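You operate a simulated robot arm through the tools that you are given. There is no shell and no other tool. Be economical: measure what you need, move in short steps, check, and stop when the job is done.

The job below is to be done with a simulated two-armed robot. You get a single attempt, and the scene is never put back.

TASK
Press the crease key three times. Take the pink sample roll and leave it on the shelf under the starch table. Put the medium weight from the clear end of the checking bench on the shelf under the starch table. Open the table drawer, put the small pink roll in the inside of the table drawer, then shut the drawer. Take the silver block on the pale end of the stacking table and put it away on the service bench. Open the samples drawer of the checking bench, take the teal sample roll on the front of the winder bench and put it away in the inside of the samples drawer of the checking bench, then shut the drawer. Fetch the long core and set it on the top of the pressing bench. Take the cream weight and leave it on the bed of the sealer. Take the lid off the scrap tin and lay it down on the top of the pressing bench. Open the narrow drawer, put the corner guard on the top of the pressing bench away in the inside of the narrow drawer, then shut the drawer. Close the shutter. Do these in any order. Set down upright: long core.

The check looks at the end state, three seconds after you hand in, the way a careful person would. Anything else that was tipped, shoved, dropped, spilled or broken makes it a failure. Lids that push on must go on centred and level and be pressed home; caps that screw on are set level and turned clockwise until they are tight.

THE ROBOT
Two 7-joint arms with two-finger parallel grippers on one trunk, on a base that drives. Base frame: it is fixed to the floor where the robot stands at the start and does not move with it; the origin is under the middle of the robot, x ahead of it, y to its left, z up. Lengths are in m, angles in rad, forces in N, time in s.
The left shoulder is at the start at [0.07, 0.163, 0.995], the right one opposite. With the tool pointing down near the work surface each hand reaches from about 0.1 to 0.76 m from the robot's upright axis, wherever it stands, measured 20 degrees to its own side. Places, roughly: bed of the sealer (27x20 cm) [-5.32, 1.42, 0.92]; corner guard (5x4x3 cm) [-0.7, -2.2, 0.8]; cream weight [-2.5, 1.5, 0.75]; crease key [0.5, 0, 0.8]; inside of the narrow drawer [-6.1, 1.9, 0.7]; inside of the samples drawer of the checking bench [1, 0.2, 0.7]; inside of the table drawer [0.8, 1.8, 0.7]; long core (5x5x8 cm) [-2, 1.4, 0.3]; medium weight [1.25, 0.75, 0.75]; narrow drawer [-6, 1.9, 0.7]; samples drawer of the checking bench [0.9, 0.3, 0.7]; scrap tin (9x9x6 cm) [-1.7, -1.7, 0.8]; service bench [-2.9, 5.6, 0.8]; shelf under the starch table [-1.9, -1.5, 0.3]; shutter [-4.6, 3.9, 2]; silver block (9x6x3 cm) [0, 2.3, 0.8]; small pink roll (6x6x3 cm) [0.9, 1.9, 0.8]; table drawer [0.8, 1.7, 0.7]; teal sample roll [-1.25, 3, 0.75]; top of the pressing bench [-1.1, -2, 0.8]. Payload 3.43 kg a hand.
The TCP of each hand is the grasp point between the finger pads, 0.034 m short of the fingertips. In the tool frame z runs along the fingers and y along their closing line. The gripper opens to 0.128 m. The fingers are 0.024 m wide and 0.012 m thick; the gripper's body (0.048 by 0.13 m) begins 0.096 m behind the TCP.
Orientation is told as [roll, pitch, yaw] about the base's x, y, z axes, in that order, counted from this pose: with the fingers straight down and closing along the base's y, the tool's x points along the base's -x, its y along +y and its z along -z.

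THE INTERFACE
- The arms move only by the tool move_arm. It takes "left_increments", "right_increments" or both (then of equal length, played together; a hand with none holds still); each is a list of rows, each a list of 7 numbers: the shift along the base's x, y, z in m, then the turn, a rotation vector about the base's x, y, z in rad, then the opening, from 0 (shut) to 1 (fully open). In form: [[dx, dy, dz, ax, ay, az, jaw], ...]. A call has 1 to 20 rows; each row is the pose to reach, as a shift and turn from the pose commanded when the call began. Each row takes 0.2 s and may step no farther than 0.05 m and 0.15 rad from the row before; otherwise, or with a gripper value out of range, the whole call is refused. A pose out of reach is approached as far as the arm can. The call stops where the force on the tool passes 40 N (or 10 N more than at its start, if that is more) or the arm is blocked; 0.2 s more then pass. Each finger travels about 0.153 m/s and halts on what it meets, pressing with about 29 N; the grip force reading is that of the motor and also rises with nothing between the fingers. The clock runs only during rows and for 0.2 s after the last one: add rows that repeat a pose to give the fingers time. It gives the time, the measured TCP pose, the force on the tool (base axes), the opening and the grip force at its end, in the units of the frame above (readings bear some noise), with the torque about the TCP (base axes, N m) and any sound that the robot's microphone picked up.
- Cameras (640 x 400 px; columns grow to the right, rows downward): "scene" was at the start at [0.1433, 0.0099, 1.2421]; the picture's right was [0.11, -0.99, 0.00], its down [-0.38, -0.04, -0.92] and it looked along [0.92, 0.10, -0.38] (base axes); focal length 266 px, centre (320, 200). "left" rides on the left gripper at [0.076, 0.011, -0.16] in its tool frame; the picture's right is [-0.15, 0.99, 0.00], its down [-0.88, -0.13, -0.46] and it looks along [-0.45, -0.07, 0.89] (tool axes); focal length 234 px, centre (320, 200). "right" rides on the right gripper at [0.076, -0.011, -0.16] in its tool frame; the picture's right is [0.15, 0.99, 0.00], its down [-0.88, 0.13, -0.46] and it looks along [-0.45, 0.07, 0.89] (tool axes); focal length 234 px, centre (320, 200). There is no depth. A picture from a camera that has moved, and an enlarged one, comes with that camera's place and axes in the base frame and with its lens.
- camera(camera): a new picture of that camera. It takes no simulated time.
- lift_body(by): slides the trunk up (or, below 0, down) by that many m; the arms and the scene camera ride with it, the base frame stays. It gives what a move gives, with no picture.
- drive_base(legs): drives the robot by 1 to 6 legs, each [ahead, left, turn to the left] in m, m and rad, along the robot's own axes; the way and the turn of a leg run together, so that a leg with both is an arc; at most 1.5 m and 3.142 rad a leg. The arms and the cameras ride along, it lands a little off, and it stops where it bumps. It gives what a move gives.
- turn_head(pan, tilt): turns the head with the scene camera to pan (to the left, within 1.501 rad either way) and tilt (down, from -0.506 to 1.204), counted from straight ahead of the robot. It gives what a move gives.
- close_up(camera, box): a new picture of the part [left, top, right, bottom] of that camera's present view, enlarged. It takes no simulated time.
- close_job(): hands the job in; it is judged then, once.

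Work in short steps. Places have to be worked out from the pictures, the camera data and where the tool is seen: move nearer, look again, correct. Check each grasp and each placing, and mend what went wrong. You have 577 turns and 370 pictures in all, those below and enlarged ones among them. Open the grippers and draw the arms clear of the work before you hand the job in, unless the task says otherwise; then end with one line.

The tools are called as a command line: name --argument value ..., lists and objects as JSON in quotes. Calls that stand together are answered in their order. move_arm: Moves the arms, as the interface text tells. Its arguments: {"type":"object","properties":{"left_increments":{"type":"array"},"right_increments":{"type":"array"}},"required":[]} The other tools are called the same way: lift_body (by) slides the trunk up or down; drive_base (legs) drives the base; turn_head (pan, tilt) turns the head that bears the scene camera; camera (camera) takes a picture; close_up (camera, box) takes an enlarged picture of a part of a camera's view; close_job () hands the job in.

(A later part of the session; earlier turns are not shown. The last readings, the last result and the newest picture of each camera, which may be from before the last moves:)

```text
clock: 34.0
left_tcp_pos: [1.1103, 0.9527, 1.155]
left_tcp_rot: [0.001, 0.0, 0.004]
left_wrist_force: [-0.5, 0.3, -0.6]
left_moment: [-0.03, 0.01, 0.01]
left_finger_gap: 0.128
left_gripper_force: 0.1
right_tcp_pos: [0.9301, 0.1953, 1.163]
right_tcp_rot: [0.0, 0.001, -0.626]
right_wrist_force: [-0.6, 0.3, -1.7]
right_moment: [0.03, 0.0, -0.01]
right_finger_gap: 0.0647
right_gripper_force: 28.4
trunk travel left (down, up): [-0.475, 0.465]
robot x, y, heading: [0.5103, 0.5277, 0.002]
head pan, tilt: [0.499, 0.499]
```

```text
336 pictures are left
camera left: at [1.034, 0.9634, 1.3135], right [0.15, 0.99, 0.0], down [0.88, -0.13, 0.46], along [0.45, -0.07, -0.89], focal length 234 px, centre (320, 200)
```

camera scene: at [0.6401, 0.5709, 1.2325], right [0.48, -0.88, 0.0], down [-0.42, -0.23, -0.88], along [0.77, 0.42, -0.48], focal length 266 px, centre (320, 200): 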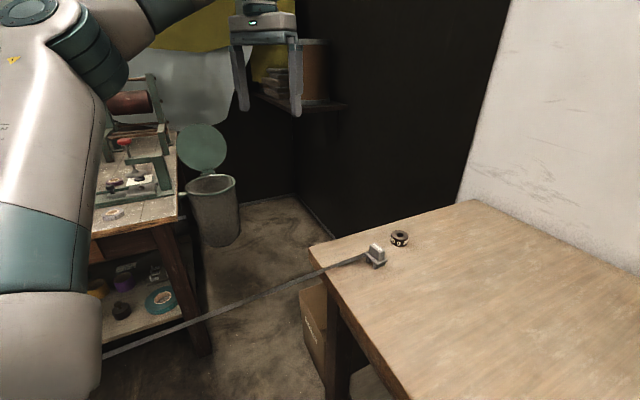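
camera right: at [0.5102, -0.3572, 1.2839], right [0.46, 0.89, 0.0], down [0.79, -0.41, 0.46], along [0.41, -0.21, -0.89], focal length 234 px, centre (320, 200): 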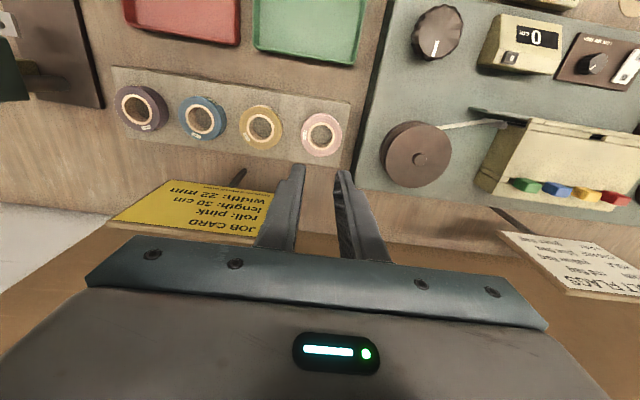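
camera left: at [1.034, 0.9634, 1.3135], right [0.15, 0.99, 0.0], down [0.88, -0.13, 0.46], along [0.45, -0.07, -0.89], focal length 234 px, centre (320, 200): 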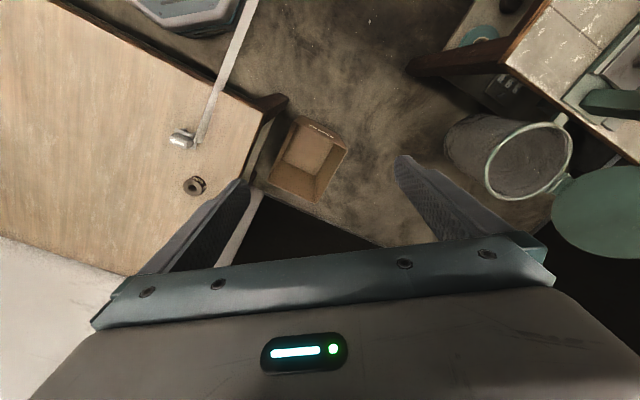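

Triangulation: weight at (1.198, 0.654), top about 0.84. I bring the left hand above it with the closing line along the row, away from the clamp.

move_arm --left_increments '[[0.01, -0.045, -0.0, 0, 0, -0.1, 1], [0.022, -0.09, -0.01, 0, 0, -0.2, 1], [0.034, -0.135, -0.02, 0, 0, -0.3, 1], [0.046, -0.18, -0.03, 0, 0, -0.4, 0.8], [0.06, -0.22, -0.05, 0, 0, -0.5, 0.6], [0.075, -0.26, -0.07, 0, 0, -0.6, 0.6], [0.088, -0.299, -0.09, 0, 0, -0.625, 0.6], [0.088, -0.299, -0.13, 0, 0, -0.625, 0.6], [0.088, -0.299, -0.13, 0, 0, -0.625, 0.6]]'

close_up --camera "scene" --box '[320, 150, 480, 270]'

camera --camera "left"

```text
clock: 36.0
left_tcp_pos: [1.1968, 0.6526, 1.0261]
left_tcp_rot: [-0.001, 0.001, -0.625]
left_wrist_force: [-1.1, -0.7, 0.5]
left_moment: [0.03, -0.01, -0.02]
left_finger_gap: 0.0768
left_gripper_force: 0.1
right_tcp_pos: [0.9296, 0.1938, 1.1643]
right_tcp_rot: [0.002, 0.0, -0.625]
right_wrist_force: [0.2, -1.1, -0.1]
right_moment: [0.05, -0.03, -0.02]
right_finger_gap: 0.0643
right_gripper_force: 29.4
trunk travel left (down, up): [-0.475, 0.465]
robot x, y, heading: [0.5062, 0.5282, -0.004]
head pan, tilt: [0.499, 0.499]
```

```text
3.33 times, centred on (400, 210) of scene
camera zoom: at [0.639, 0.5696, 1.2327], right [0.48, -0.88, 0.0], down [-0.42, -0.23, -0.88], along [0.77, 0.42, -0.48], focal length 885 px, centre (53, 167)
```

zoom: 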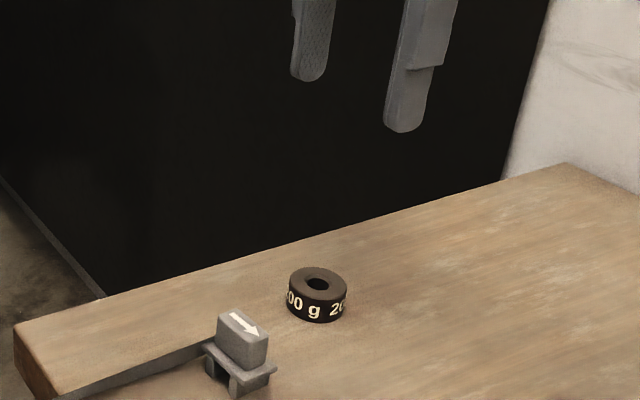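

```text
334 pictures are left
camera left: at [1.1417, 0.705, 1.1849], right [0.7, 0.72, 0.0], down [0.64, -0.62, 0.46], along [0.33, -0.32, -0.89], focal length 234 px, centre (320, 200)
```

left: 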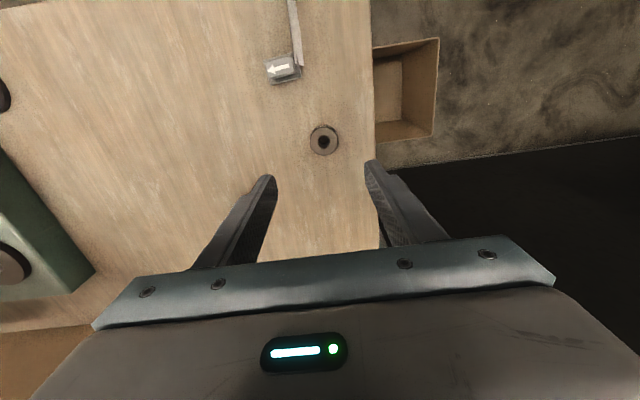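

Weight ("200 g", about 43 mm wide, 23 mm tall) at (1.201, 0.652), top 0.843. Descend with the tips just above the bench and close.

move_arm --left_increments '[[0.004, 0, -0.04, 0, 0, 0, 0.6], [0.004, 0, -0.08, 0, 0, 0, 0.6], [0.004, 0, -0.12, 0, 0, 0, 0.6], [0.004, 0, -0.15, 0, 0, 0, 0.6], [0.004, 0, -0.165, 0, 0, 0, 0.6], [0.004, 0, -0.168, 0, 0, 0, 0.3], [0.004, 0, -0.168, 0, 0, 0, 0], [0.004, 0, -0.168, 0, 0, 0, 0], [0.004, 0, -0.168, 0, 0, 0, 0]]'

move_arm --left_increments '[[0, 0, 0.003, 0, 0, 0, 0], [0, 0, 0.008, 0, 0, 0, 0], [0, 0, 0.015, 0, 0, 0, 0], [0, 0, 0.025, 0, 0, 0, 0], [0, 0, 0.04, 0, 0, 0, 0]]'

close_up --camera "scene" --box '[320, 150, 480, 270]'

```text
clock: 38.0
left_tcp_pos: [1.2024, 0.6552, 0.8587]
left_tcp_rot: [0.0, -0.002, -0.623]
left_wrist_force: [5.7, 2.5, 13.6]
left_moment: [0.05, -0.03, -0.02]
left_finger_gap: 0.0409
left_gripper_force: 29.6
right_tcp_pos: [0.9289, 0.1957, 1.1629]
right_tcp_rot: [0.001, 0.0, -0.625]
right_wrist_force: [0.1, -0.7, -0.6]
right_moment: [-0.04, 0.01, 0.01]
right_finger_gap: 0.0645
right_gripper_force: 29.1
trunk travel left (down, up): [-0.475, 0.465]
robot x, y, heading: [0.5077, 0.5225, 0.006]
head pan, tilt: [0.499, 0.499]
```

```text
clock: 39.2
left_tcp_pos: [1.202, 0.6547, 0.8962]
left_tcp_rot: [0.0, 0.002, -0.626]
left_wrist_force: [0.3, -0.5, -0.8]
left_moment: [-0.02, 0.03, -0.03]
left_finger_gap: 0.0411
left_gripper_force: 28.7
right_tcp_pos: [0.9303, 0.1948, 1.1635]
right_tcp_rot: [0.0, -0.001, -0.626]
right_wrist_force: [0.9, 0.5, 0.3]
right_moment: [0.0, -0.02, -0.01]
right_finger_gap: 0.0644
right_gripper_force: 29.3
trunk travel left (down, up): [-0.475, 0.465]
robot x, y, heading: [0.5064, 0.5248, 0.001]
head pan, tilt: [0.499, 0.499]
```

```text
3.33 times, centred on (400, 210) of scene
camera zoom: at [0.6395, 0.5705, 1.2325], right [0.48, -0.88, 0.0], down [-0.42, -0.23, -0.88], along [0.77, 0.42, -0.48], focal length 885 px, centre (53, 167)
```

zoom: 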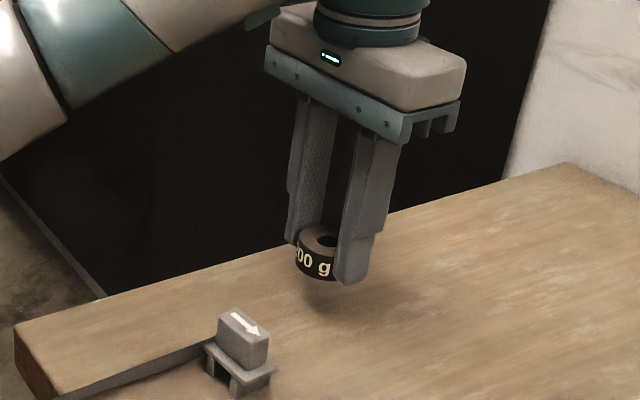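

Weight held. I raise it and retract the left arm to a compact carry pose.

move_arm --left_increments '[[0, 0, 0.03, 0, 0, 0, 0], [0, 0, 0.07, 0, 0, 0, 0], [-0.02, 0.01, 0.11, 0, 0, 0, 0], [-0.05, 0.03, 0.15, 0, 0, 0, 0], [-0.085, 0.05, 0.18, 0, 0, 0, 0], [-0.12, 0.07, 0.21, 0, 0, 0, 0], [-0.16, 0.09, 0.23, 0, 0, 0, 0], [-0.2, 0.11, 0.25, 0, 0, 0, 0], [-0.24, 0.13, 0.26, 0, 0, 0, 0], [-0.28, 0.15, 0.26, 0, 0, 0, 0]]'

drive_base --legs '[[-0.6, -0.3, 0]]'

turn_head --pan 1.2 --tilt 0.3

camera --camera "scene"

turn_head --pan -1.4 --tilt 0.3

camera --camera "scene"

```text
refused: row 4 steps farther than a row can; nothing moved
```

```text
clock: 43.0
left_tcp_pos: [0.6002, 0.3525, 0.8969]
left_tcp_rot: [-0.001, 0.0, -0.624]
left_wrist_force: [0.2, -0.6, -2.0]
left_moment: [0.01, 0.01, 0.0]
left_finger_gap: 0.0411
left_gripper_force: 29.3
right_tcp_pos: [0.3265, -0.1054, 1.1638]
right_tcp_rot: [-0.001, 0.001, -0.626]
right_wrist_force: [-0.7, 1.0, -0.7]
right_moment: [0.01, -0.01, -0.01]
right_finger_gap: 0.0644
right_gripper_force: 29.0
trunk travel left (down, up): [-0.475, 0.465]
robot x, y, heading: [-0.0973, 0.2274, -0.001]
head pan, tilt: [0.499, 0.499]
```

```text
clock: 44.0
left_tcp_pos: [0.599, 0.3532, 0.8963]
left_tcp_rot: [-0.002, 0.001, -0.625]
left_wrist_force: [0.3, -1.4, -2.1]
left_moment: [0.01, 0.02, -0.02]
left_finger_gap: 0.0413
left_gripper_force: 28.9
right_tcp_pos: [0.3274, -0.1058, 1.1633]
right_tcp_rot: [-0.001, 0.0, -0.627]
right_wrist_force: [0.2, -1.0, 0.0]
right_moment: [-0.02, 0.0, -0.01]
right_finger_gap: 0.0645
right_gripper_force: 29.1
trunk travel left (down, up): [-0.475, 0.465]
robot x, y, heading: [-0.097, 0.2286, -0.0]
head pan, tilt: [1.201, 0.3]
```

```text
332 pictures are left
camera scene: at [-0.0085, 0.3139, 1.2509], right [0.93, -0.36, 0.0], down [-0.11, -0.28, -0.96], along [0.35, 0.89, -0.3], focal length 266 px, centre (320, 200)
```

scene: 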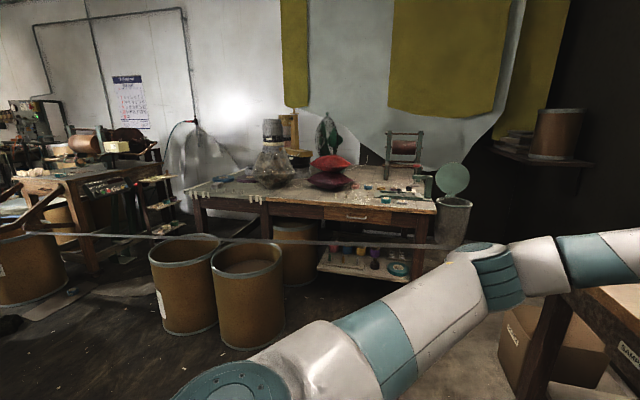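

```text
clock: 46.4
left_tcp_pos: [0.5984, 0.3547, 0.8962]
left_tcp_rot: [-0.002, 0.0, -0.624]
left_wrist_force: [-0.6, 0.6, -2.0]
left_moment: [-0.04, -0.02, -0.01]
left_finger_gap: 0.041
left_gripper_force: 29.0
right_tcp_pos: [0.3268, -0.1063, 1.1649]
right_tcp_rot: [0.0, -0.001, -0.626]
right_wrist_force: [0.6, 0.5, -0.6]
right_moment: [0.01, -0.02, 0.02]
right_finger_gap: 0.0644
right_gripper_force: 29.1
trunk travel left (down, up): [-0.475, 0.465]
robot x, y, heading: [-0.089, 0.2252, -0.001]
head pan, tilt: [-1.4, 0.3]
```

```text
331 pictures are left
camera scene: at [-0.0265, 0.1349, 1.2509], right [-0.99, -0.17, 0.0], down [-0.05, 0.29, -0.96], along [0.16, -0.94, -0.3], focal length 266 px, centre (320, 200)
```

scene: 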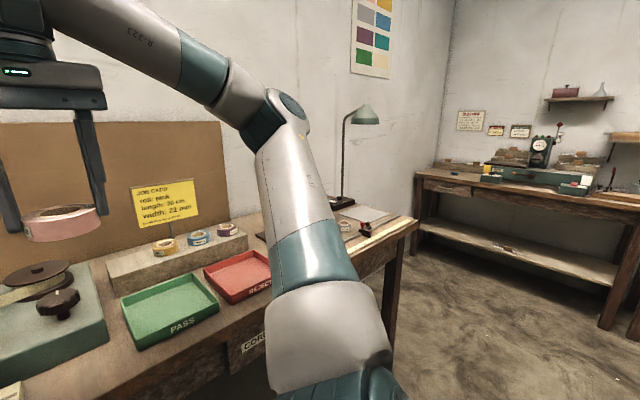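

The raise was refused while the drive ran, so the left hand passed low over the bench. I raise it now and check that nothing on the bench was touched.

move_arm --left_increments '[[0, 0, 0.04, 0, 0, 0, 0], [0, 0, 0.08, 0, 0, 0, 0], [-0.01, 0.01, 0.12, 0, 0, 0, 0], [-0.03, 0.02, 0.15, 0, 0, 0, 0], [-0.06, 0.03, 0.18, 0, 0, 0, 0], [-0.09, 0.04, 0.21, 0, 0, 0, 0], [-0.12, 0.06, 0.23, 0, 0, 0, 0], [-0.15, 0.08, 0.25, 0, 0, 0, 0], [-0.19, 0.09, 0.26, 0, 0, 0, 0], [-0.22, 0.1, 0.26, 0, 0, 0, 0]]'

turn_head --pan 0.2 --tilt 0.5

camera --camera "scene"

```text
clock: 48.6
left_tcp_pos: [0.3773, 0.4542, 1.1566]
left_tcp_rot: [-0.001, 0.001, -0.624]
left_wrist_force: [0.6, 0.5, -1.5]
left_moment: [-0.02, -0.02, -0.02]
left_finger_gap: 0.0407
left_gripper_force: 29.4
right_tcp_pos: [0.3249, -0.1043, 1.1636]
right_tcp_rot: [0.0, 0.001, -0.627]
right_wrist_force: [-0.1, 0.8, -0.5]
right_moment: [-0.03, 0.01, -0.01]
right_finger_gap: 0.0647
right_gripper_force: 28.9
trunk travel left (down, up): [-0.475, 0.465]
robot x, y, heading: [-0.0919, 0.2274, -0.002]
head pan, tilt: [-1.4, 0.3]
```

```text
clock: 50.2
left_tcp_pos: [0.3801, 0.4525, 1.1567]
left_tcp_rot: [0.001, 0.0, -0.625]
left_wrist_force: [-0.3, 0.5, -1.9]
left_moment: [0.02, 0.0, 0.0]
left_finger_gap: 0.0407
left_gripper_force: 28.3
right_tcp_pos: [0.3272, -0.1061, 1.1638]
right_tcp_rot: [0.0, -0.001, -0.626]
right_wrist_force: [-0.4, 0.5, -0.7]
right_moment: [0.03, 0.0, -0.03]
right_finger_gap: 0.0644
right_gripper_force: 29.7
trunk travel left (down, up): [-0.475, 0.465]
robot x, y, heading: [-0.0933, 0.227, -0.001]
head pan, tilt: [0.201, 0.499]
```

```text
330 pictures are left
camera scene: at [0.0466, 0.245, 1.2325], right [0.2, -0.98, 0.0], down [-0.47, -0.09, -0.88], along [0.86, 0.17, -0.48], focal length 266 px, centre (320, 200)
```

scene: 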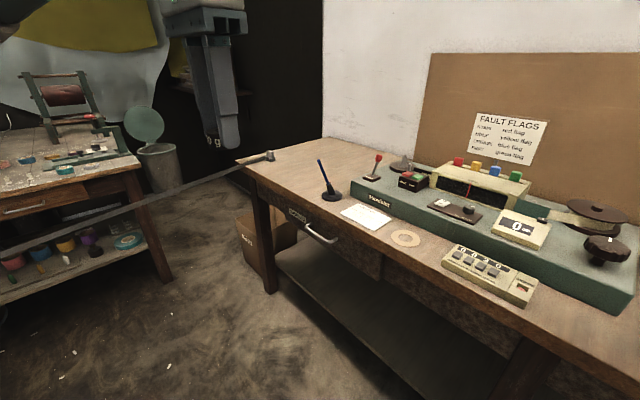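

Everything on the bench is undisturbed. Now I turn in place to face the starch table region and look.

drive_base --legs '[[-0.2, 0, 0], [0, 0, -2.3]]'

turn_head --pan 0.0 --tilt 0.35

camera --camera "scene"

turn_head --pan -1.0 --tilt 0.3

camera --camera "scene"

turn_head --pan 1.0 --tilt 0.3

camera --camera "scene"

```text
clock: 57.3
left_tcp_pos: [-0.4407, -0.2747, 1.1565]
left_tcp_rot: [0.002, 0.0, -2.922]
left_wrist_force: [-0.4, 1.2, -2.3]
left_moment: [0.0, -0.02, 0.02]
left_finger_gap: 0.0409
left_gripper_force: 28.6
right_tcp_pos: [-0.8245, 0.1338, 1.1644]
right_tcp_rot: [0.0, 0.0, -2.924]
right_wrist_force: [0.1, 0.4, -0.7]
right_moment: [-0.02, -0.01, 0.0]
right_finger_gap: 0.0645
right_gripper_force: 28.9
trunk travel left (down, up): [-0.475, 0.465]
robot x, y, heading: [-0.296, 0.2284, -2.298]
head pan, tilt: [0.201, 0.499]
```

```text
clock: 58.0
left_tcp_pos: [-0.44, -0.2763, 1.1565]
left_tcp_rot: [0.0, 0.0, -2.92]
left_wrist_force: [-0.8, -0.6, -2.2]
left_moment: [0.0, 0.0, -0.01]
left_finger_gap: 0.0408
left_gripper_force: 28.5
right_tcp_pos: [-0.8242, 0.1326, 1.1642]
right_tcp_rot: [-0.001, 0.0, -2.923]
right_wrist_force: [-0.1, 0.4, -0.5]
right_moment: [0.02, 0.01, 0.01]
right_finger_gap: 0.0643
right_gripper_force: 28.8
trunk travel left (down, up): [-0.475, 0.465]
robot x, y, heading: [-0.2953, 0.2298, -2.297]
head pan, tilt: [0.0, 0.351]
```

```text
329 pictures are left
camera scene: at [-0.3896, 0.1198, 1.2461], right [-0.75, 0.66, 0.0], down [0.23, 0.26, -0.94], along [-0.62, -0.7, -0.34], focal length 266 px, centre (320, 200)
```

scene: 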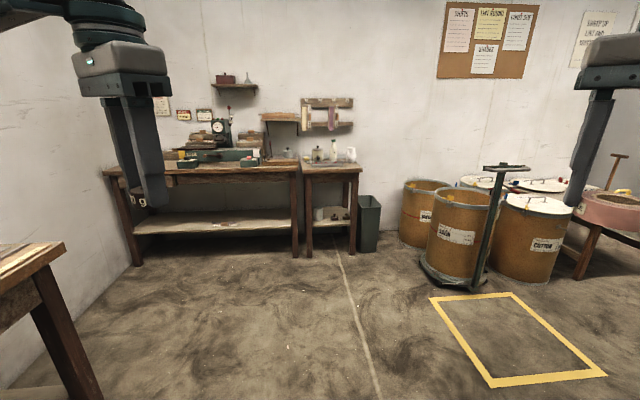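

```text
clock: 59.3
left_tcp_pos: [-0.4401, -0.2759, 1.1555]
left_tcp_rot: [0.002, 0.001, -2.921]
left_wrist_force: [-0.9, 0.2, -1.7]
left_moment: [0.01, -0.01, -0.02]
left_finger_gap: 0.0408
left_gripper_force: 29.1
right_tcp_pos: [-0.8245, 0.1333, 1.1625]
right_tcp_rot: [0.0, 0.001, -2.922]
right_wrist_force: [-0.1, -0.6, 0.9]
right_moment: [0.02, 0.0, -0.02]
right_finger_gap: 0.0645
right_gripper_force: 29.0
trunk travel left (down, up): [-0.475, 0.465]
robot x, y, heading: [-0.2973, 0.2236, -2.301]
head pan, tilt: [-1.0, 0.3]
```

```text
328 pictures are left
camera scene: at [-0.4201, 0.2038, 1.2509], right [0.15, 0.99, 0.0], down [0.29, -0.05, -0.96], along [-0.94, 0.15, -0.3], focal length 266 px, centre (320, 200)
```

scene: 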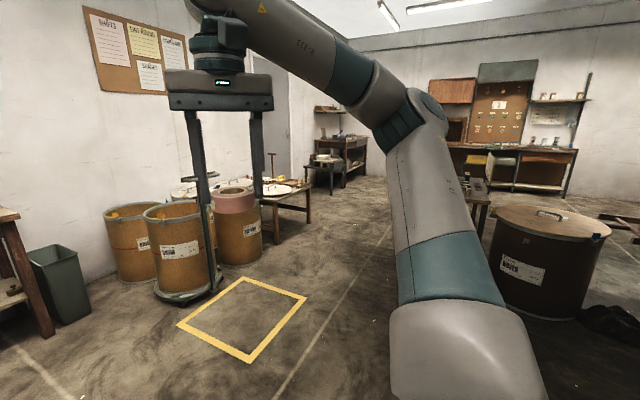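

```text
clock: 61.2
left_tcp_pos: [-0.4405, -0.2755, 1.1557]
left_tcp_rot: [0.001, 0.0, -2.922]
left_wrist_force: [0.6, 0.6, -1.9]
left_moment: [0.02, 0.03, -0.01]
left_finger_gap: 0.0406
left_gripper_force: 28.9
right_tcp_pos: [-0.8233, 0.1329, 1.164]
right_tcp_rot: [0.0, 0.0, -2.922]
right_wrist_force: [-0.6, 0.3, -1.4]
right_moment: [0.01, 0.02, 0.02]
right_finger_gap: 0.0643
right_gripper_force: 29.2
trunk travel left (down, up): [-0.475, 0.465]
robot x, y, heading: [-0.2959, 0.2252, -2.297]
head pan, tilt: [1.0, 0.3]
```

```text
327 pictures are left
camera scene: at [-0.3026, 0.0996, 1.2509], right [-0.96, -0.27, 0.0], down [-0.08, 0.28, -0.96], along [0.26, -0.92, -0.3], focal length 266 px, centre (320, 200)
```

scene: 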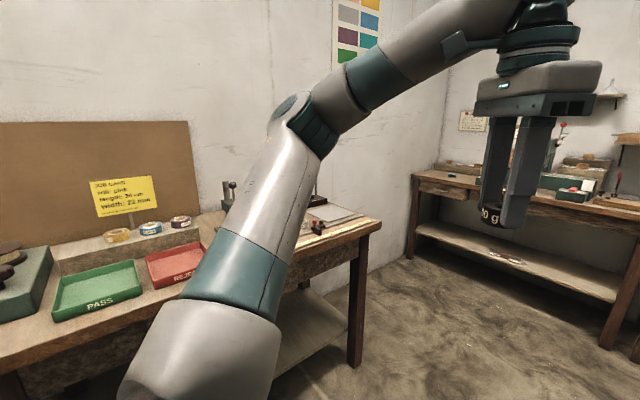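

The narrow table right of the pressing bench is the starch table, with the shelf below. I drive toward it and look closer.

drive_base --legs '[[1.15, -0.16, 0.15]]'

turn_head --pan 0.0 --tilt 0.5

camera --camera "scene"

```text
clock: 67.1
left_tcp_pos: [-1.1762, -1.1156, 1.1558]
left_tcp_rot: [-0.001, -0.002, -2.761]
left_wrist_force: [0.2, -0.3, -3.0]
left_moment: [0.0, -0.01, 0.01]
left_finger_gap: 0.0407
left_gripper_force: 29.2
right_tcp_pos: [-1.6199, -0.7744, 1.1644]
right_tcp_rot: [0.0, 0.001, -2.763]
right_wrist_force: [-1.1, 1.2, 0.3]
right_moment: [0.02, 0.0, -0.01]
right_finger_gap: 0.0643
right_gripper_force: 29.0
trunk travel left (down, up): [-0.475, 0.465]
robot x, y, heading: [-1.1135, -0.5967, -2.135]
head pan, tilt: [1.0, 0.3]
```

```text
clock: 68.4
left_tcp_pos: [-1.1753, -1.1173, 1.1558]
left_tcp_rot: [-0.002, -0.001, -2.759]
left_wrist_force: [-0.6, 0.7, -2.2]
left_moment: [-0.02, -0.03, 0.03]
left_finger_gap: 0.0407
left_gripper_force: 29.0
right_tcp_pos: [-1.6203, -0.774, 1.1633]
right_tcp_rot: [0.0, -0.001, -2.76]
right_wrist_force: [-0.6, -0.7, -0.2]
right_moment: [0.01, 0.0, 0.03]
right_finger_gap: 0.0644
right_gripper_force: 29.5
trunk travel left (down, up): [-0.475, 0.465]
robot x, y, heading: [-1.1113, -0.5982, -2.135]
head pan, tilt: [0.0, 0.499]
```

```text
326 pictures are left
camera scene: at [-1.1889, -0.7163, 1.2325], right [-0.85, 0.53, 0.0], down [0.26, 0.41, -0.88], along [-0.47, -0.74, -0.48], focal length 266 px, centre (320, 200)
```

scene: 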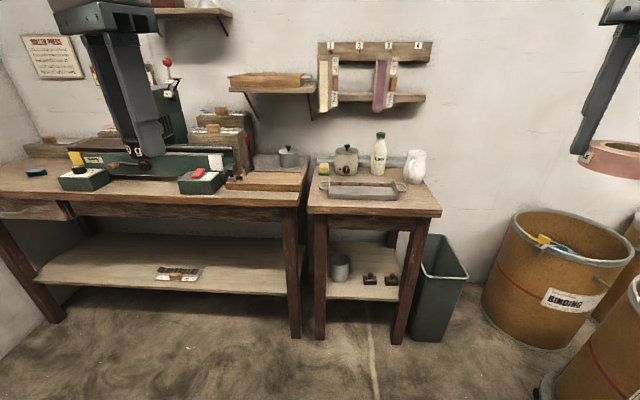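

The shelf holds a tin and two dark items; I zoom to find free space on it.

close_up --camera "scene" --box '[300, 140, 450, 350]'

close_up --camera "scene" --box '[0, 110, 310, 250]'

```text
1.90 times, centred on (375, 245) of scene
camera zoom: at [-1.1889, -0.7163, 1.2325], right [-0.85, 0.53, 0.0], down [0.26, 0.41, -0.88], along [-0.47, -0.74, -0.48], focal length 506 px, centre (215, 114)
```

zoom: 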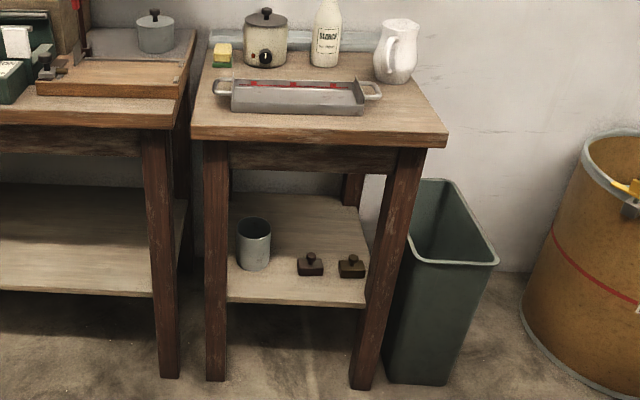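

```text
2.06 times, centred on (155, 180) of scene
camera zoom: at [-1.1889, -0.7163, 1.2325], right [-0.85, 0.53, 0.0], down [0.26, 0.41, -0.88], along [-0.47, -0.74, -0.48], focal length 548 px, centre (661, 241)
```

zoom: 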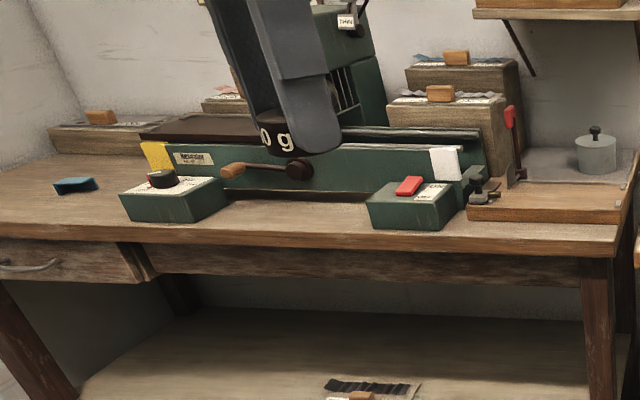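

Layout understood: shelf front strip in front of the tin and irons is free. I lower the trunk here (hands are clear of the benches) before approaching.

lift_body --by -0.4

camera --camera "scene"

```text
clock: 72.2
left_tcp_pos: [-1.1754, -1.1169, 0.7571]
left_tcp_rot: [0.0, 0.002, -2.761]
left_wrist_force: [0.2, 0.1, -1.6]
left_moment: [0.0, -0.01, 0.0]
left_finger_gap: 0.0405
left_gripper_force: 28.5
right_tcp_pos: [-1.6213, -0.7741, 0.765]
right_tcp_rot: [0.0, 0.0, -2.762]
right_wrist_force: [0.2, 0.7, -0.1]
right_moment: [0.03, -0.02, 0.02]
right_finger_gap: 0.0643
right_gripper_force: 28.5
trunk travel left (down, up): [-0.075, 0.865]
robot x, y, heading: [-1.1138, -0.5941, -2.132]
head pan, tilt: [0.0, 0.499]
```

```text
323 pictures are left
camera scene: at [-1.1889, -0.7161, 0.8325], right [-0.85, 0.53, 0.0], down [0.26, 0.4, -0.88], along [-0.47, -0.74, -0.48], focal length 266 px, centre (320, 200)
```

scene: 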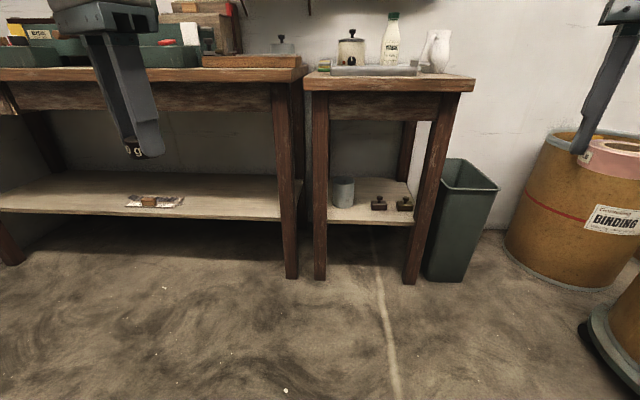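

Shelf height 0.30 and its front line are confirmed by the two views. I zoom in to place tin and irons precisely.

close_up --camera "scene" --box '[300, 150, 450, 250]'

```text
4.00 times, centred on (375, 200) of scene
camera zoom: at [-1.1889, -0.7161, 0.8325], right [-0.85, 0.53, 0.0], down [0.26, 0.4, -0.88], along [-0.47, -0.74, -0.48], focal length 1062 px, centre (100, 200)
```

zoom: 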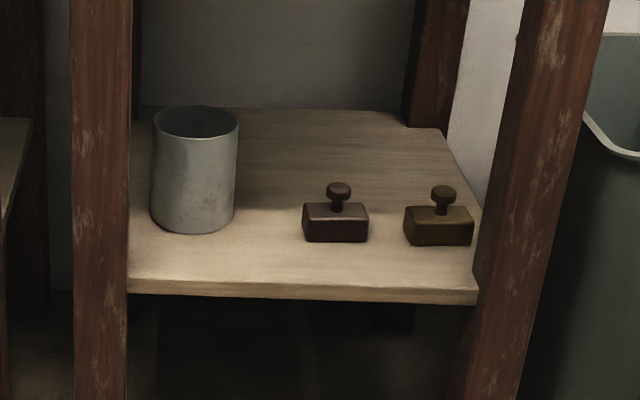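

Now orient both hands square to the table, pull them back a little and lower the right one.

move_arm --left_increments '[[0.012, 0.016, 0.01, 0, 0, 0.1, 0], [0.024, 0.032, 0.02, 0, 0, 0.2, 0], [0.036, 0.048, 0.03, 0, 0, 0.3, 0], [0.048, 0.064, 0.04, 0, 0, 0.4, 0], [0.06, 0.08, 0.05, 0, 0, 0.5, 0], [0.07, 0.097, 0.05, 0, 0, 0.566, 0], [0.07, 0.097, 0.05, 0, 0, 0.566, 0]]' --right_increments '[[0.005, 0.006, -0.03, 0, 0, 0.1, 0], [0.01, 0.012, -0.07, 0, 0, 0.2, 0], [0.015, 0.018, -0.11, 0, 0, 0.3, 0], [0.02, 0.024, -0.15, 0, 0, 0.4, 0], [0.025, 0.03, -0.19, 0, 0, 0.5, 0], [0.03, 0.04, -0.23, 0, 0, 0.566, 0], [0.03, 0.04, -0.25, 0, 0, 0.566, 0]]'

move_arm --right_increments '[[0, 0, -0.01, -0.0974, 0.0702, 0, 0], [0, 0, -0.02, -0.1948, 0.1404, 0, 0], [0, 0, -0.03, -0.2922, 0.2106, 0, 0], [0, 0, -0.04, -0.3896, 0.2808, 0, 0], [0, 0, -0.04, -0.487, 0.351, 0, 0], [0, 0, -0.04, -0.487, 0.351, 0, 0]]'

camera --camera "scene"

```text
clock: 73.8
left_tcp_pos: [-1.1055, -1.0204, 0.8062]
left_tcp_rot: [-0.001, 0.0, -2.193]
left_wrist_force: [0.3, 0.0, -2.1]
left_moment: [-0.02, -0.04, 0.01]
left_finger_gap: 0.0407
left_gripper_force: 29.0
right_tcp_pos: [-1.5904, -0.7347, 0.5138]
right_tcp_rot: [0.002, 0.001, -2.194]
right_wrist_force: [0.2, 0.0, -0.7]
right_moment: [-0.03, 0.03, 0.01]
right_finger_gap: 0.0646
right_gripper_force: 28.7
trunk travel left (down, up): [-0.075, 0.865]
robot x, y, heading: [-1.1122, -0.5986, -2.136]
head pan, tilt: [0.0, 0.499]
```

```text
clock: 75.2
left_tcp_pos: [-1.1061, -1.0194, 0.8049]
left_tcp_rot: [0.002, -0.001, -2.194]
left_wrist_force: [-0.5, 0.5, -2.9]
left_moment: [0.03, 0.02, 0.02]
left_finger_gap: 0.0405
left_gripper_force: 28.7
right_tcp_pos: [-1.6771, -0.7893, 0.5157]
right_tcp_rot: [0.0, -0.599, -2.193]
right_wrist_force: [0.0, 0.2, 0.3]
right_moment: [0.03, 0.01, 0.02]
right_finger_gap: 0.0642
right_gripper_force: 29.1
right hand out of reach, approached as far as the arm can: row 2, 3, 4, 5, 6
trunk travel left (down, up): [-0.075, 0.865]
robot x, y, heading: [-1.1136, -0.5946, -2.133]
head pan, tilt: [0.0, 0.499]
```

```text
321 pictures are left
camera scene: at [-1.1889, -0.7161, 0.8325], right [-0.85, 0.53, 0.0], down [0.26, 0.4, -0.88], along [-0.47, -0.74, -0.48], focal length 266 px, centre (320, 200)
```

scene: 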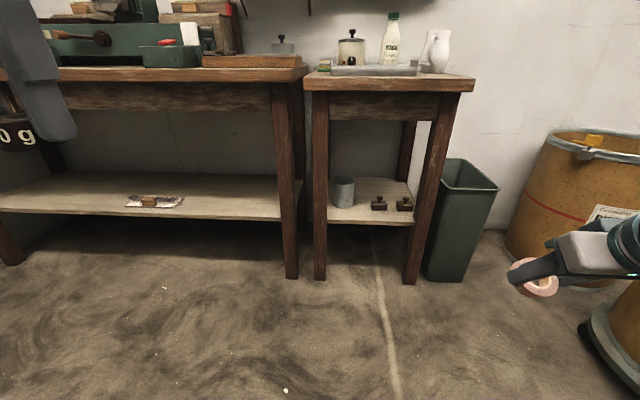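

The pose near the body was slightly out of reach; I bring the right hand to the middle, ahead of the robot, before driving (keeps clear of bin and barrel).

move_arm --right_increments '[[0.027, -0.032, -0.003, 0, 0, 0, 0], [0.054, -0.064, -0.006, 0, 0, 0, 0], [0.081, -0.097, -0.01, 0, 0, 0, 0], [0.108, -0.129, -0.01, 0, 0, 0, 0], [0.135, -0.161, -0.01, 0, 0, 0, 0], [0.161, -0.193, -0.01, 0, 0, 0, 0], [0.161, -0.193, -0.01, 0, 0, 0, 0]]'

camera --camera "scene"

```text
clock: 76.8
left_tcp_pos: [-1.1055, -1.0196, 0.806]
left_tcp_rot: [0.0, 0.0, -2.195]
left_wrist_force: [0.1, 0.0, -3.1]
left_moment: [-0.02, 0.01, -0.02]
left_finger_gap: 0.0405
left_gripper_force: 28.9
right_tcp_pos: [-1.5159, -0.9818, 0.5058]
right_tcp_rot: [-0.001, -0.6, -2.195]
right_wrist_force: [-0.4, 0.1, -0.2]
right_moment: [0.04, -0.02, 0.01]
right_finger_gap: 0.0642
right_gripper_force: 29.0
right hand out of reach, approached as far as the arm can: row 1
trunk travel left (down, up): [-0.075, 0.865]
robot x, y, heading: [-1.116, -0.5974, -2.133]
head pan, tilt: [0.0, 0.499]
```

```text
320 pictures are left
camera scene: at [-1.1888, -0.7162, 0.8325], right [-0.85, 0.53, 0.0], down [0.26, 0.41, -0.88], along [-0.47, -0.74, -0.48], focal length 266 px, centre (320, 200)
```

scene: 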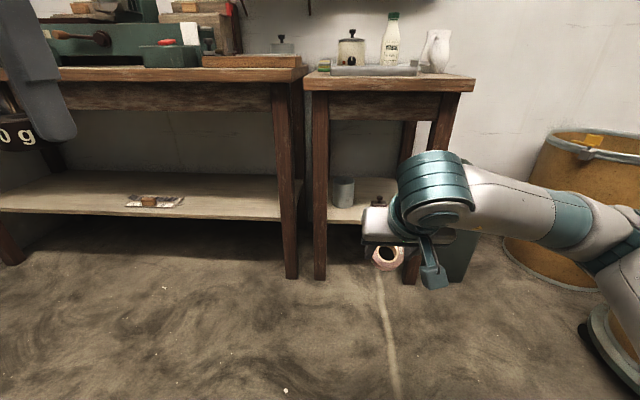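

Commanded pose follows the reached one. I drive up so that the roll is about 10 cm in front of the shelf edge.

drive_base --legs '[[0.32, 0.06, -0.06]]'

camera --camera "scene"

camera --camera "right"

```text
clock: 79.0
left_tcp_pos: [-1.2582, -1.3158, 0.8064]
left_tcp_rot: [0.001, 0.0, -2.252]
left_wrist_force: [-0.4, -0.3, -2.6]
left_moment: [-0.02, 0.01, -0.06]
left_finger_gap: 0.0405
left_gripper_force: 28.6
right_tcp_pos: [-1.6656, -1.2557, 0.5031]
right_tcp_rot: [0.001, -0.601, -2.252]
right_wrist_force: [-1.3, -0.6, -0.8]
right_moment: [0.0, -0.01, -0.03]
right_finger_gap: 0.064
right_gripper_force: 29.1
trunk travel left (down, up): [-0.075, 0.865]
robot x, y, heading: [-1.2392, -0.8914, -2.196]
head pan, tilt: [0.0, 0.499]
```

```text
319 pictures are left
camera scene: at [-1.3232, -1.0082, 0.8324], right [-0.81, 0.58, 0.0], down [0.28, 0.39, -0.88], along [-0.51, -0.71, -0.48], focal length 266 px, centre (320, 200)
```

scene: 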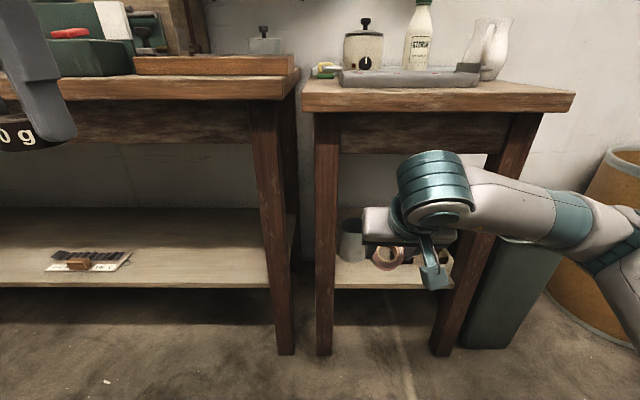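

```text
318 pictures are left
camera right: at [-1.5795, -1.1296, 0.595], right [0.84, -0.53, -0.08], down [-0.19, -0.45, 0.87], along [-0.5, -0.72, -0.48], focal length 234 px, centre (320, 200)
```

right: 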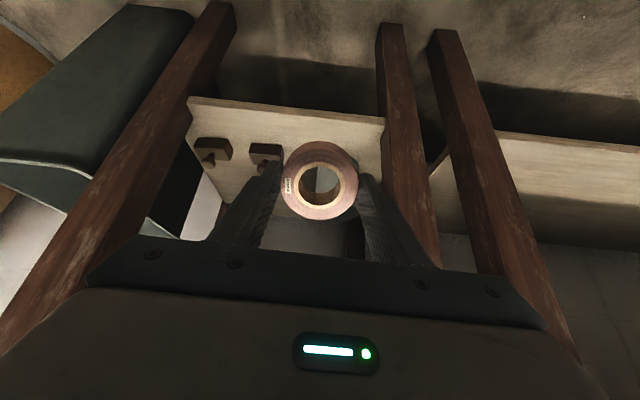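

Alignment is good. I move the roll forward over the front strip and lower it to just above the shelf.

move_arm --right_increments '[[-0.02, -0.02, -0.02, 0, 0, 0.02, 0], [-0.04, -0.04, -0.05, 0, 0, 0.04, 0], [-0.06, -0.062, -0.07, 0, 0, 0.056, 0], [-0.0914, -0.0943, -0.09, 0, 0, 0.056, 0], [-0.0914, -0.0943, -0.115, 0, 0, 0.056, 0], [-0.0914, -0.0943, -0.135, 0, 0, 0.056, 0], [-0.0914, -0.0943, -0.14, 0, 0, 0.056, 0]]'

camera --camera "scene"

camera --camera "right"

```text
clock: 80.6
left_tcp_pos: [-1.2581, -1.3163, 0.8059]
left_tcp_rot: [0.0, 0.001, -2.251]
left_wrist_force: [-0.4, 1.2, -1.9]
left_moment: [0.01, -0.02, 0.02]
left_finger_gap: 0.0405
left_gripper_force: 29.0
right_tcp_pos: [-1.7572, -1.3477, 0.3645]
right_tcp_rot: [0.001, -0.599, -2.197]
right_wrist_force: [0.8, 0.0, -1.2]
right_moment: [-0.01, -0.02, -0.03]
right_finger_gap: 0.0641
right_gripper_force: 28.5
trunk travel left (down, up): [-0.075, 0.865]
robot x, y, heading: [-1.2412, -0.8943, -2.197]
head pan, tilt: [0.0, 0.499]
```

```text
317 pictures are left
camera scene: at [-1.3233, -1.0081, 0.8325], right [-0.81, 0.58, 0.0], down [0.28, 0.39, -0.88], along [-0.51, -0.71, -0.48], focal length 266 px, centre (320, 200)
```

scene: 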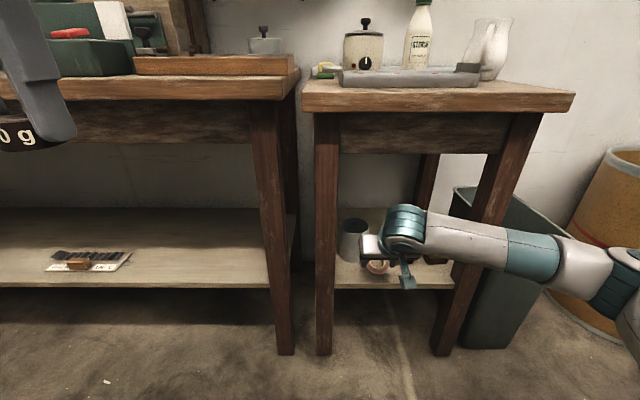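

```text
316 pictures are left
camera right: at [-1.6779, -1.2187, 0.4547], right [0.87, -0.48, -0.08], down [-0.17, -0.46, 0.87], along [-0.46, -0.75, -0.48], focal length 234 px, centre (320, 200)
```

right: 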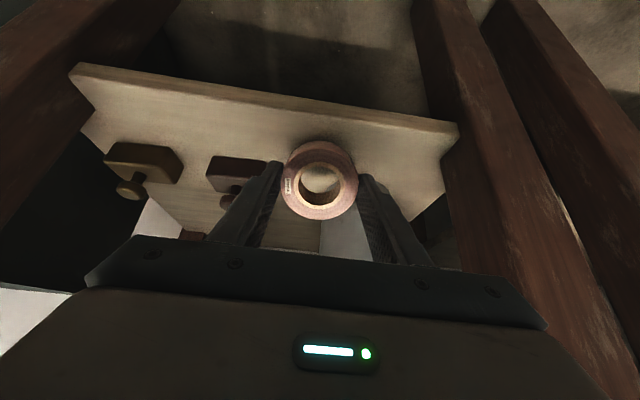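

Lower slowly until the rim touches the shelf.

move_arm --right_increments '[[0.004, -0.003, -0.005, 0, 0, 0, 0], [0.004, -0.003, -0.009, 0, 0, 0, 0], [0.004, -0.003, -0.013, 0, 0, 0, 0], [0.004, -0.003, -0.016, 0, 0, 0, 0], [0.004, -0.003, -0.019, 0, 0, 0, 0]]'

camera --camera "right"

```text
clock: 81.8
left_tcp_pos: [-1.257, -1.3154, 0.808]
left_tcp_rot: [-0.003, -0.001, -2.252]
left_wrist_force: [-0.4, 1.0, -1.8]
left_moment: [-0.03, 0.03, 0.0]
left_finger_gap: 0.0406
left_gripper_force: 29.2
right_tcp_pos: [-1.7545, -1.3511, 0.3524]
right_tcp_rot: [0.002, -0.612, -2.199]
right_wrist_force: [-0.6, 3.7, 32.9]
right_moment: [0.17, 0.05, -0.01]
right_finger_gap: 0.0645
right_gripper_force: 29.1
trunk travel left (down, up): [-0.075, 0.865]
robot x, y, heading: [-1.2438, -0.8917, -2.198]
head pan, tilt: [0.0, 0.499]
```

```text
315 pictures are left
camera right: at [-1.674, -1.2218, 0.4407], right [0.87, -0.48, -0.08], down [-0.17, -0.45, 0.88], along [-0.46, -0.75, -0.47], focal length 234 px, centre (320, 200)
```

right: 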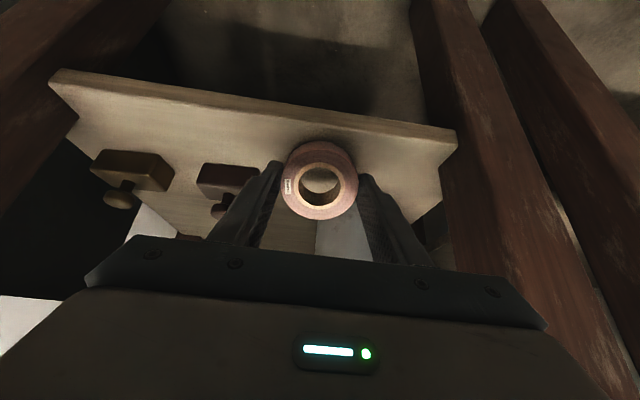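

Contact as predicted. I reduce the tilt about the rim to soften the drop, then open.

move_arm --right_increments '[[-0.003, -0.004, 0.007, 0.0811, -0.0585, 0, 0], [-0.006, -0.008, 0.006, 0.1622, -0.117, 0, 0], [-0.0083, -0.0115, 0.005, 0.2433, -0.1755, 0, 0], [-0.0083, -0.0115, 0.003, 0.2433, -0.1755, 0, 0]]'

camera --camera "right"

camera --camera "scene"

```text
clock: 82.8
left_tcp_pos: [-1.2581, -1.3159, 0.806]
left_tcp_rot: [0.001, -0.001, -2.253]
left_wrist_force: [0.6, -0.2, -1.0]
left_moment: [-0.03, 0.0, 0.01]
left_finger_gap: 0.0404
left_gripper_force: 28.5
right_tcp_pos: [-1.7614, -1.362, 0.3504]
right_tcp_rot: [-0.002, -0.299, -2.199]
right_wrist_force: [-2.6, -1.2, 14.3]
right_moment: [0.09, -0.02, -0.01]
right_finger_gap: 0.0644
right_gripper_force: 29.3
trunk travel left (down, up): [-0.075, 0.865]
robot x, y, heading: [-1.2412, -0.892, -2.2]
head pan, tilt: [0.0, 0.499]
```

```text
314 pictures are left
camera right: at [-1.7015, -1.2598, 0.4812], right [0.88, -0.47, -0.04], down [-0.31, -0.65, 0.7], along [-0.35, -0.6, -0.72], focal length 234 px, centre (320, 200)
```

right: 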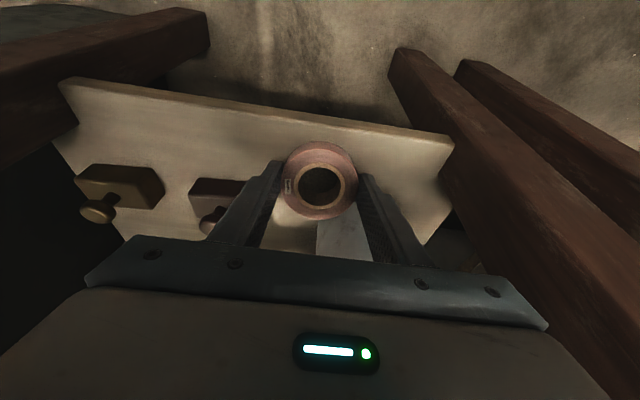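

```text
313 pictures are left
camera scene: at [-1.3225, -1.0074, 0.8327], right [-0.81, 0.58, 0.0], down [0.28, 0.39, -0.88], along [-0.51, -0.71, -0.48], focal length 266 px, centre (320, 200)
```

scene: 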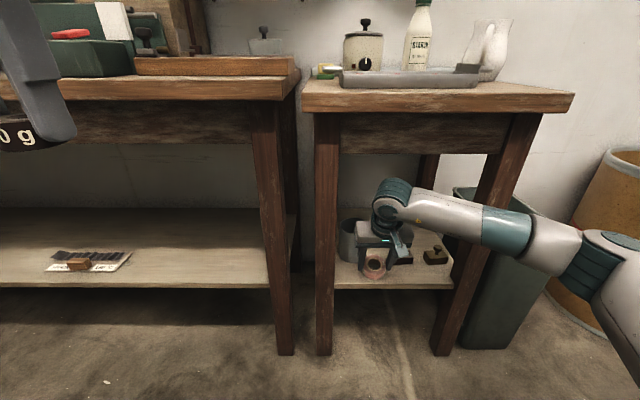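

Clear of the iron and tin. Open moderately and withdraw up and back.

move_arm --right_increments '[[0, 0, 0, 0, 0, 0, 0.56], [0, 0, 0, 0, 0, 0, 0.62], [0, 0, 0, 0, 0, 0, 0.62]]'

move_arm --right_increments '[[0.004, 0.006, 0.02, 0, 0, 0, 0.62], [0.01, 0.014, 0.045, 0, 0, 0, 0.62], [0.03, 0.04, 0.07, 0, 0, 0, 0.62], [0.055, 0.075, 0.09, 0, 0, 0, 0.62], [0.08, 0.11, 0.1, 0, 0, 0, 0.62], [0.105, 0.145, 0.1, 0, 0, 0, 0.62]]'

camera --camera "right"

close_up --camera "scene" --box '[310, 180, 480, 300]'

```text
clock: 83.6
left_tcp_pos: [-1.2571, -1.3161, 0.8065]
left_tcp_rot: [0.001, 0.001, -2.25]
left_wrist_force: [0.9, -0.4, -1.8]
left_moment: [0.04, 0.01, 0.03]
left_finger_gap: 0.0406
left_gripper_force: 28.6
right_tcp_pos: [-1.7608, -1.3628, 0.3493]
right_tcp_rot: [0.001, -0.299, -2.197]
right_wrist_force: [0.0, -0.5, 0.9]
right_moment: [-0.03, 0.01, 0.0]
right_finger_gap: 0.0793
right_gripper_force: 0.1
trunk travel left (down, up): [-0.075, 0.865]
robot x, y, heading: [-1.2371, -0.8922, -2.191]
head pan, tilt: [0.0, 0.499]
```

```text
clock: 85.0
left_tcp_pos: [-1.2577, -1.3153, 0.806]
left_tcp_rot: [0.002, 0.001, -2.251]
left_wrist_force: [0.1, -0.2, -1.7]
left_moment: [0.02, -0.01, 0.02]
left_finger_gap: 0.0403
left_gripper_force: 29.1
right_tcp_pos: [-1.6578, -1.2172, 0.4497]
right_tcp_rot: [-0.003, -0.297, -2.197]
right_wrist_force: [0.0, 0.5, -0.2]
right_moment: [-0.02, 0.04, 0.01]
right_finger_gap: 0.0789
right_gripper_force: 0.0
trunk travel left (down, up): [-0.075, 0.865]
robot x, y, heading: [-1.2432, -0.8924, -2.193]
head pan, tilt: [0.0, 0.499]
```

```text
312 pictures are left
camera right: at [-1.5974, -1.1149, 0.5804], right [0.88, -0.47, -0.04], down [-0.31, -0.65, 0.69], along [-0.35, -0.6, -0.72], focal length 234 px, centre (320, 200)
```

right: 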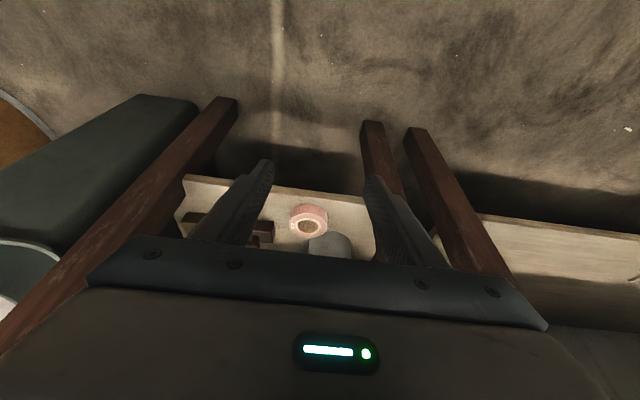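

```text
3.33 times, centred on (395, 240) of scene
camera zoom: at [-1.3232, -1.0082, 0.8325], right [-0.81, 0.58, 0.0], down [0.28, 0.39, -0.88], along [-0.51, -0.71, -0.48], focal length 885 px, centre (70, 67)
```

zoom: 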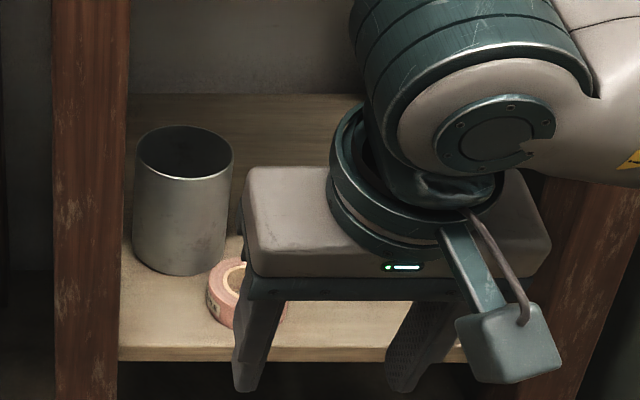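

The roll lies flat on the shelf. I retract and raise the right hand (undoing its tilt), then shift the base to the right for the weight.

move_arm --right_increments '[[0.02, 0.03, 0.03, 0.08, -0.058, 0, 0.62], [0.04, 0.055, 0.07, 0.16, -0.117, 0, 0.62], [0.06, 0.08, 0.11, 0.243, -0.175, 0, 0.62], [0.06, 0.08, 0.15, 0.243, -0.175, 0, 0.62], [0.06, 0.08, 0.19, 0.243, -0.175, 0, 0.62], [0.06, 0.08, 0.23, 0.243, -0.175, 0, 0.62], [0.06, 0.08, 0.28, 0.243, -0.175, 0, 0.62], [0.06, 0.08, 0.33, 0.243, -0.175, 0, 0.62]]'

drive_base --legs '[[0, -0.32, 0]]'

camera --camera "scene"

```text
refused: row 2 steps farther than a row can; nothing moved
```

```text
clock: 87.1
left_tcp_pos: [-1.5165, -1.13, 0.8059]
left_tcp_rot: [0.001, -0.001, -2.252]
left_wrist_force: [-0.4, -0.2, -2.7]
left_moment: [0.04, -0.01, -0.01]
left_finger_gap: 0.0401
left_gripper_force: 29.4
right_tcp_pos: [-1.9171, -1.0325, 0.4494]
right_tcp_rot: [-0.001, -0.301, -2.195]
right_wrist_force: [-0.9, -0.6, -0.5]
right_moment: [0.0, -0.01, -0.02]
right_finger_gap: 0.0794
right_gripper_force: 0.0
trunk travel left (down, up): [-0.075, 0.865]
robot x, y, heading: [-1.5, -0.7063, -2.186]
head pan, tilt: [0.0, 0.499]
```

```text
310 pictures are left
camera scene: at [-1.5826, -0.8221, 0.8325], right [-0.81, 0.58, 0.0], down [0.28, 0.39, -0.88], along [-0.51, -0.71, -0.48], focal length 266 px, centre (320, 200)
```

scene: 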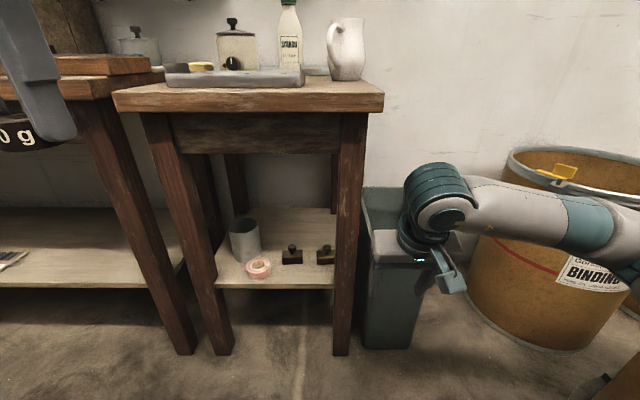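

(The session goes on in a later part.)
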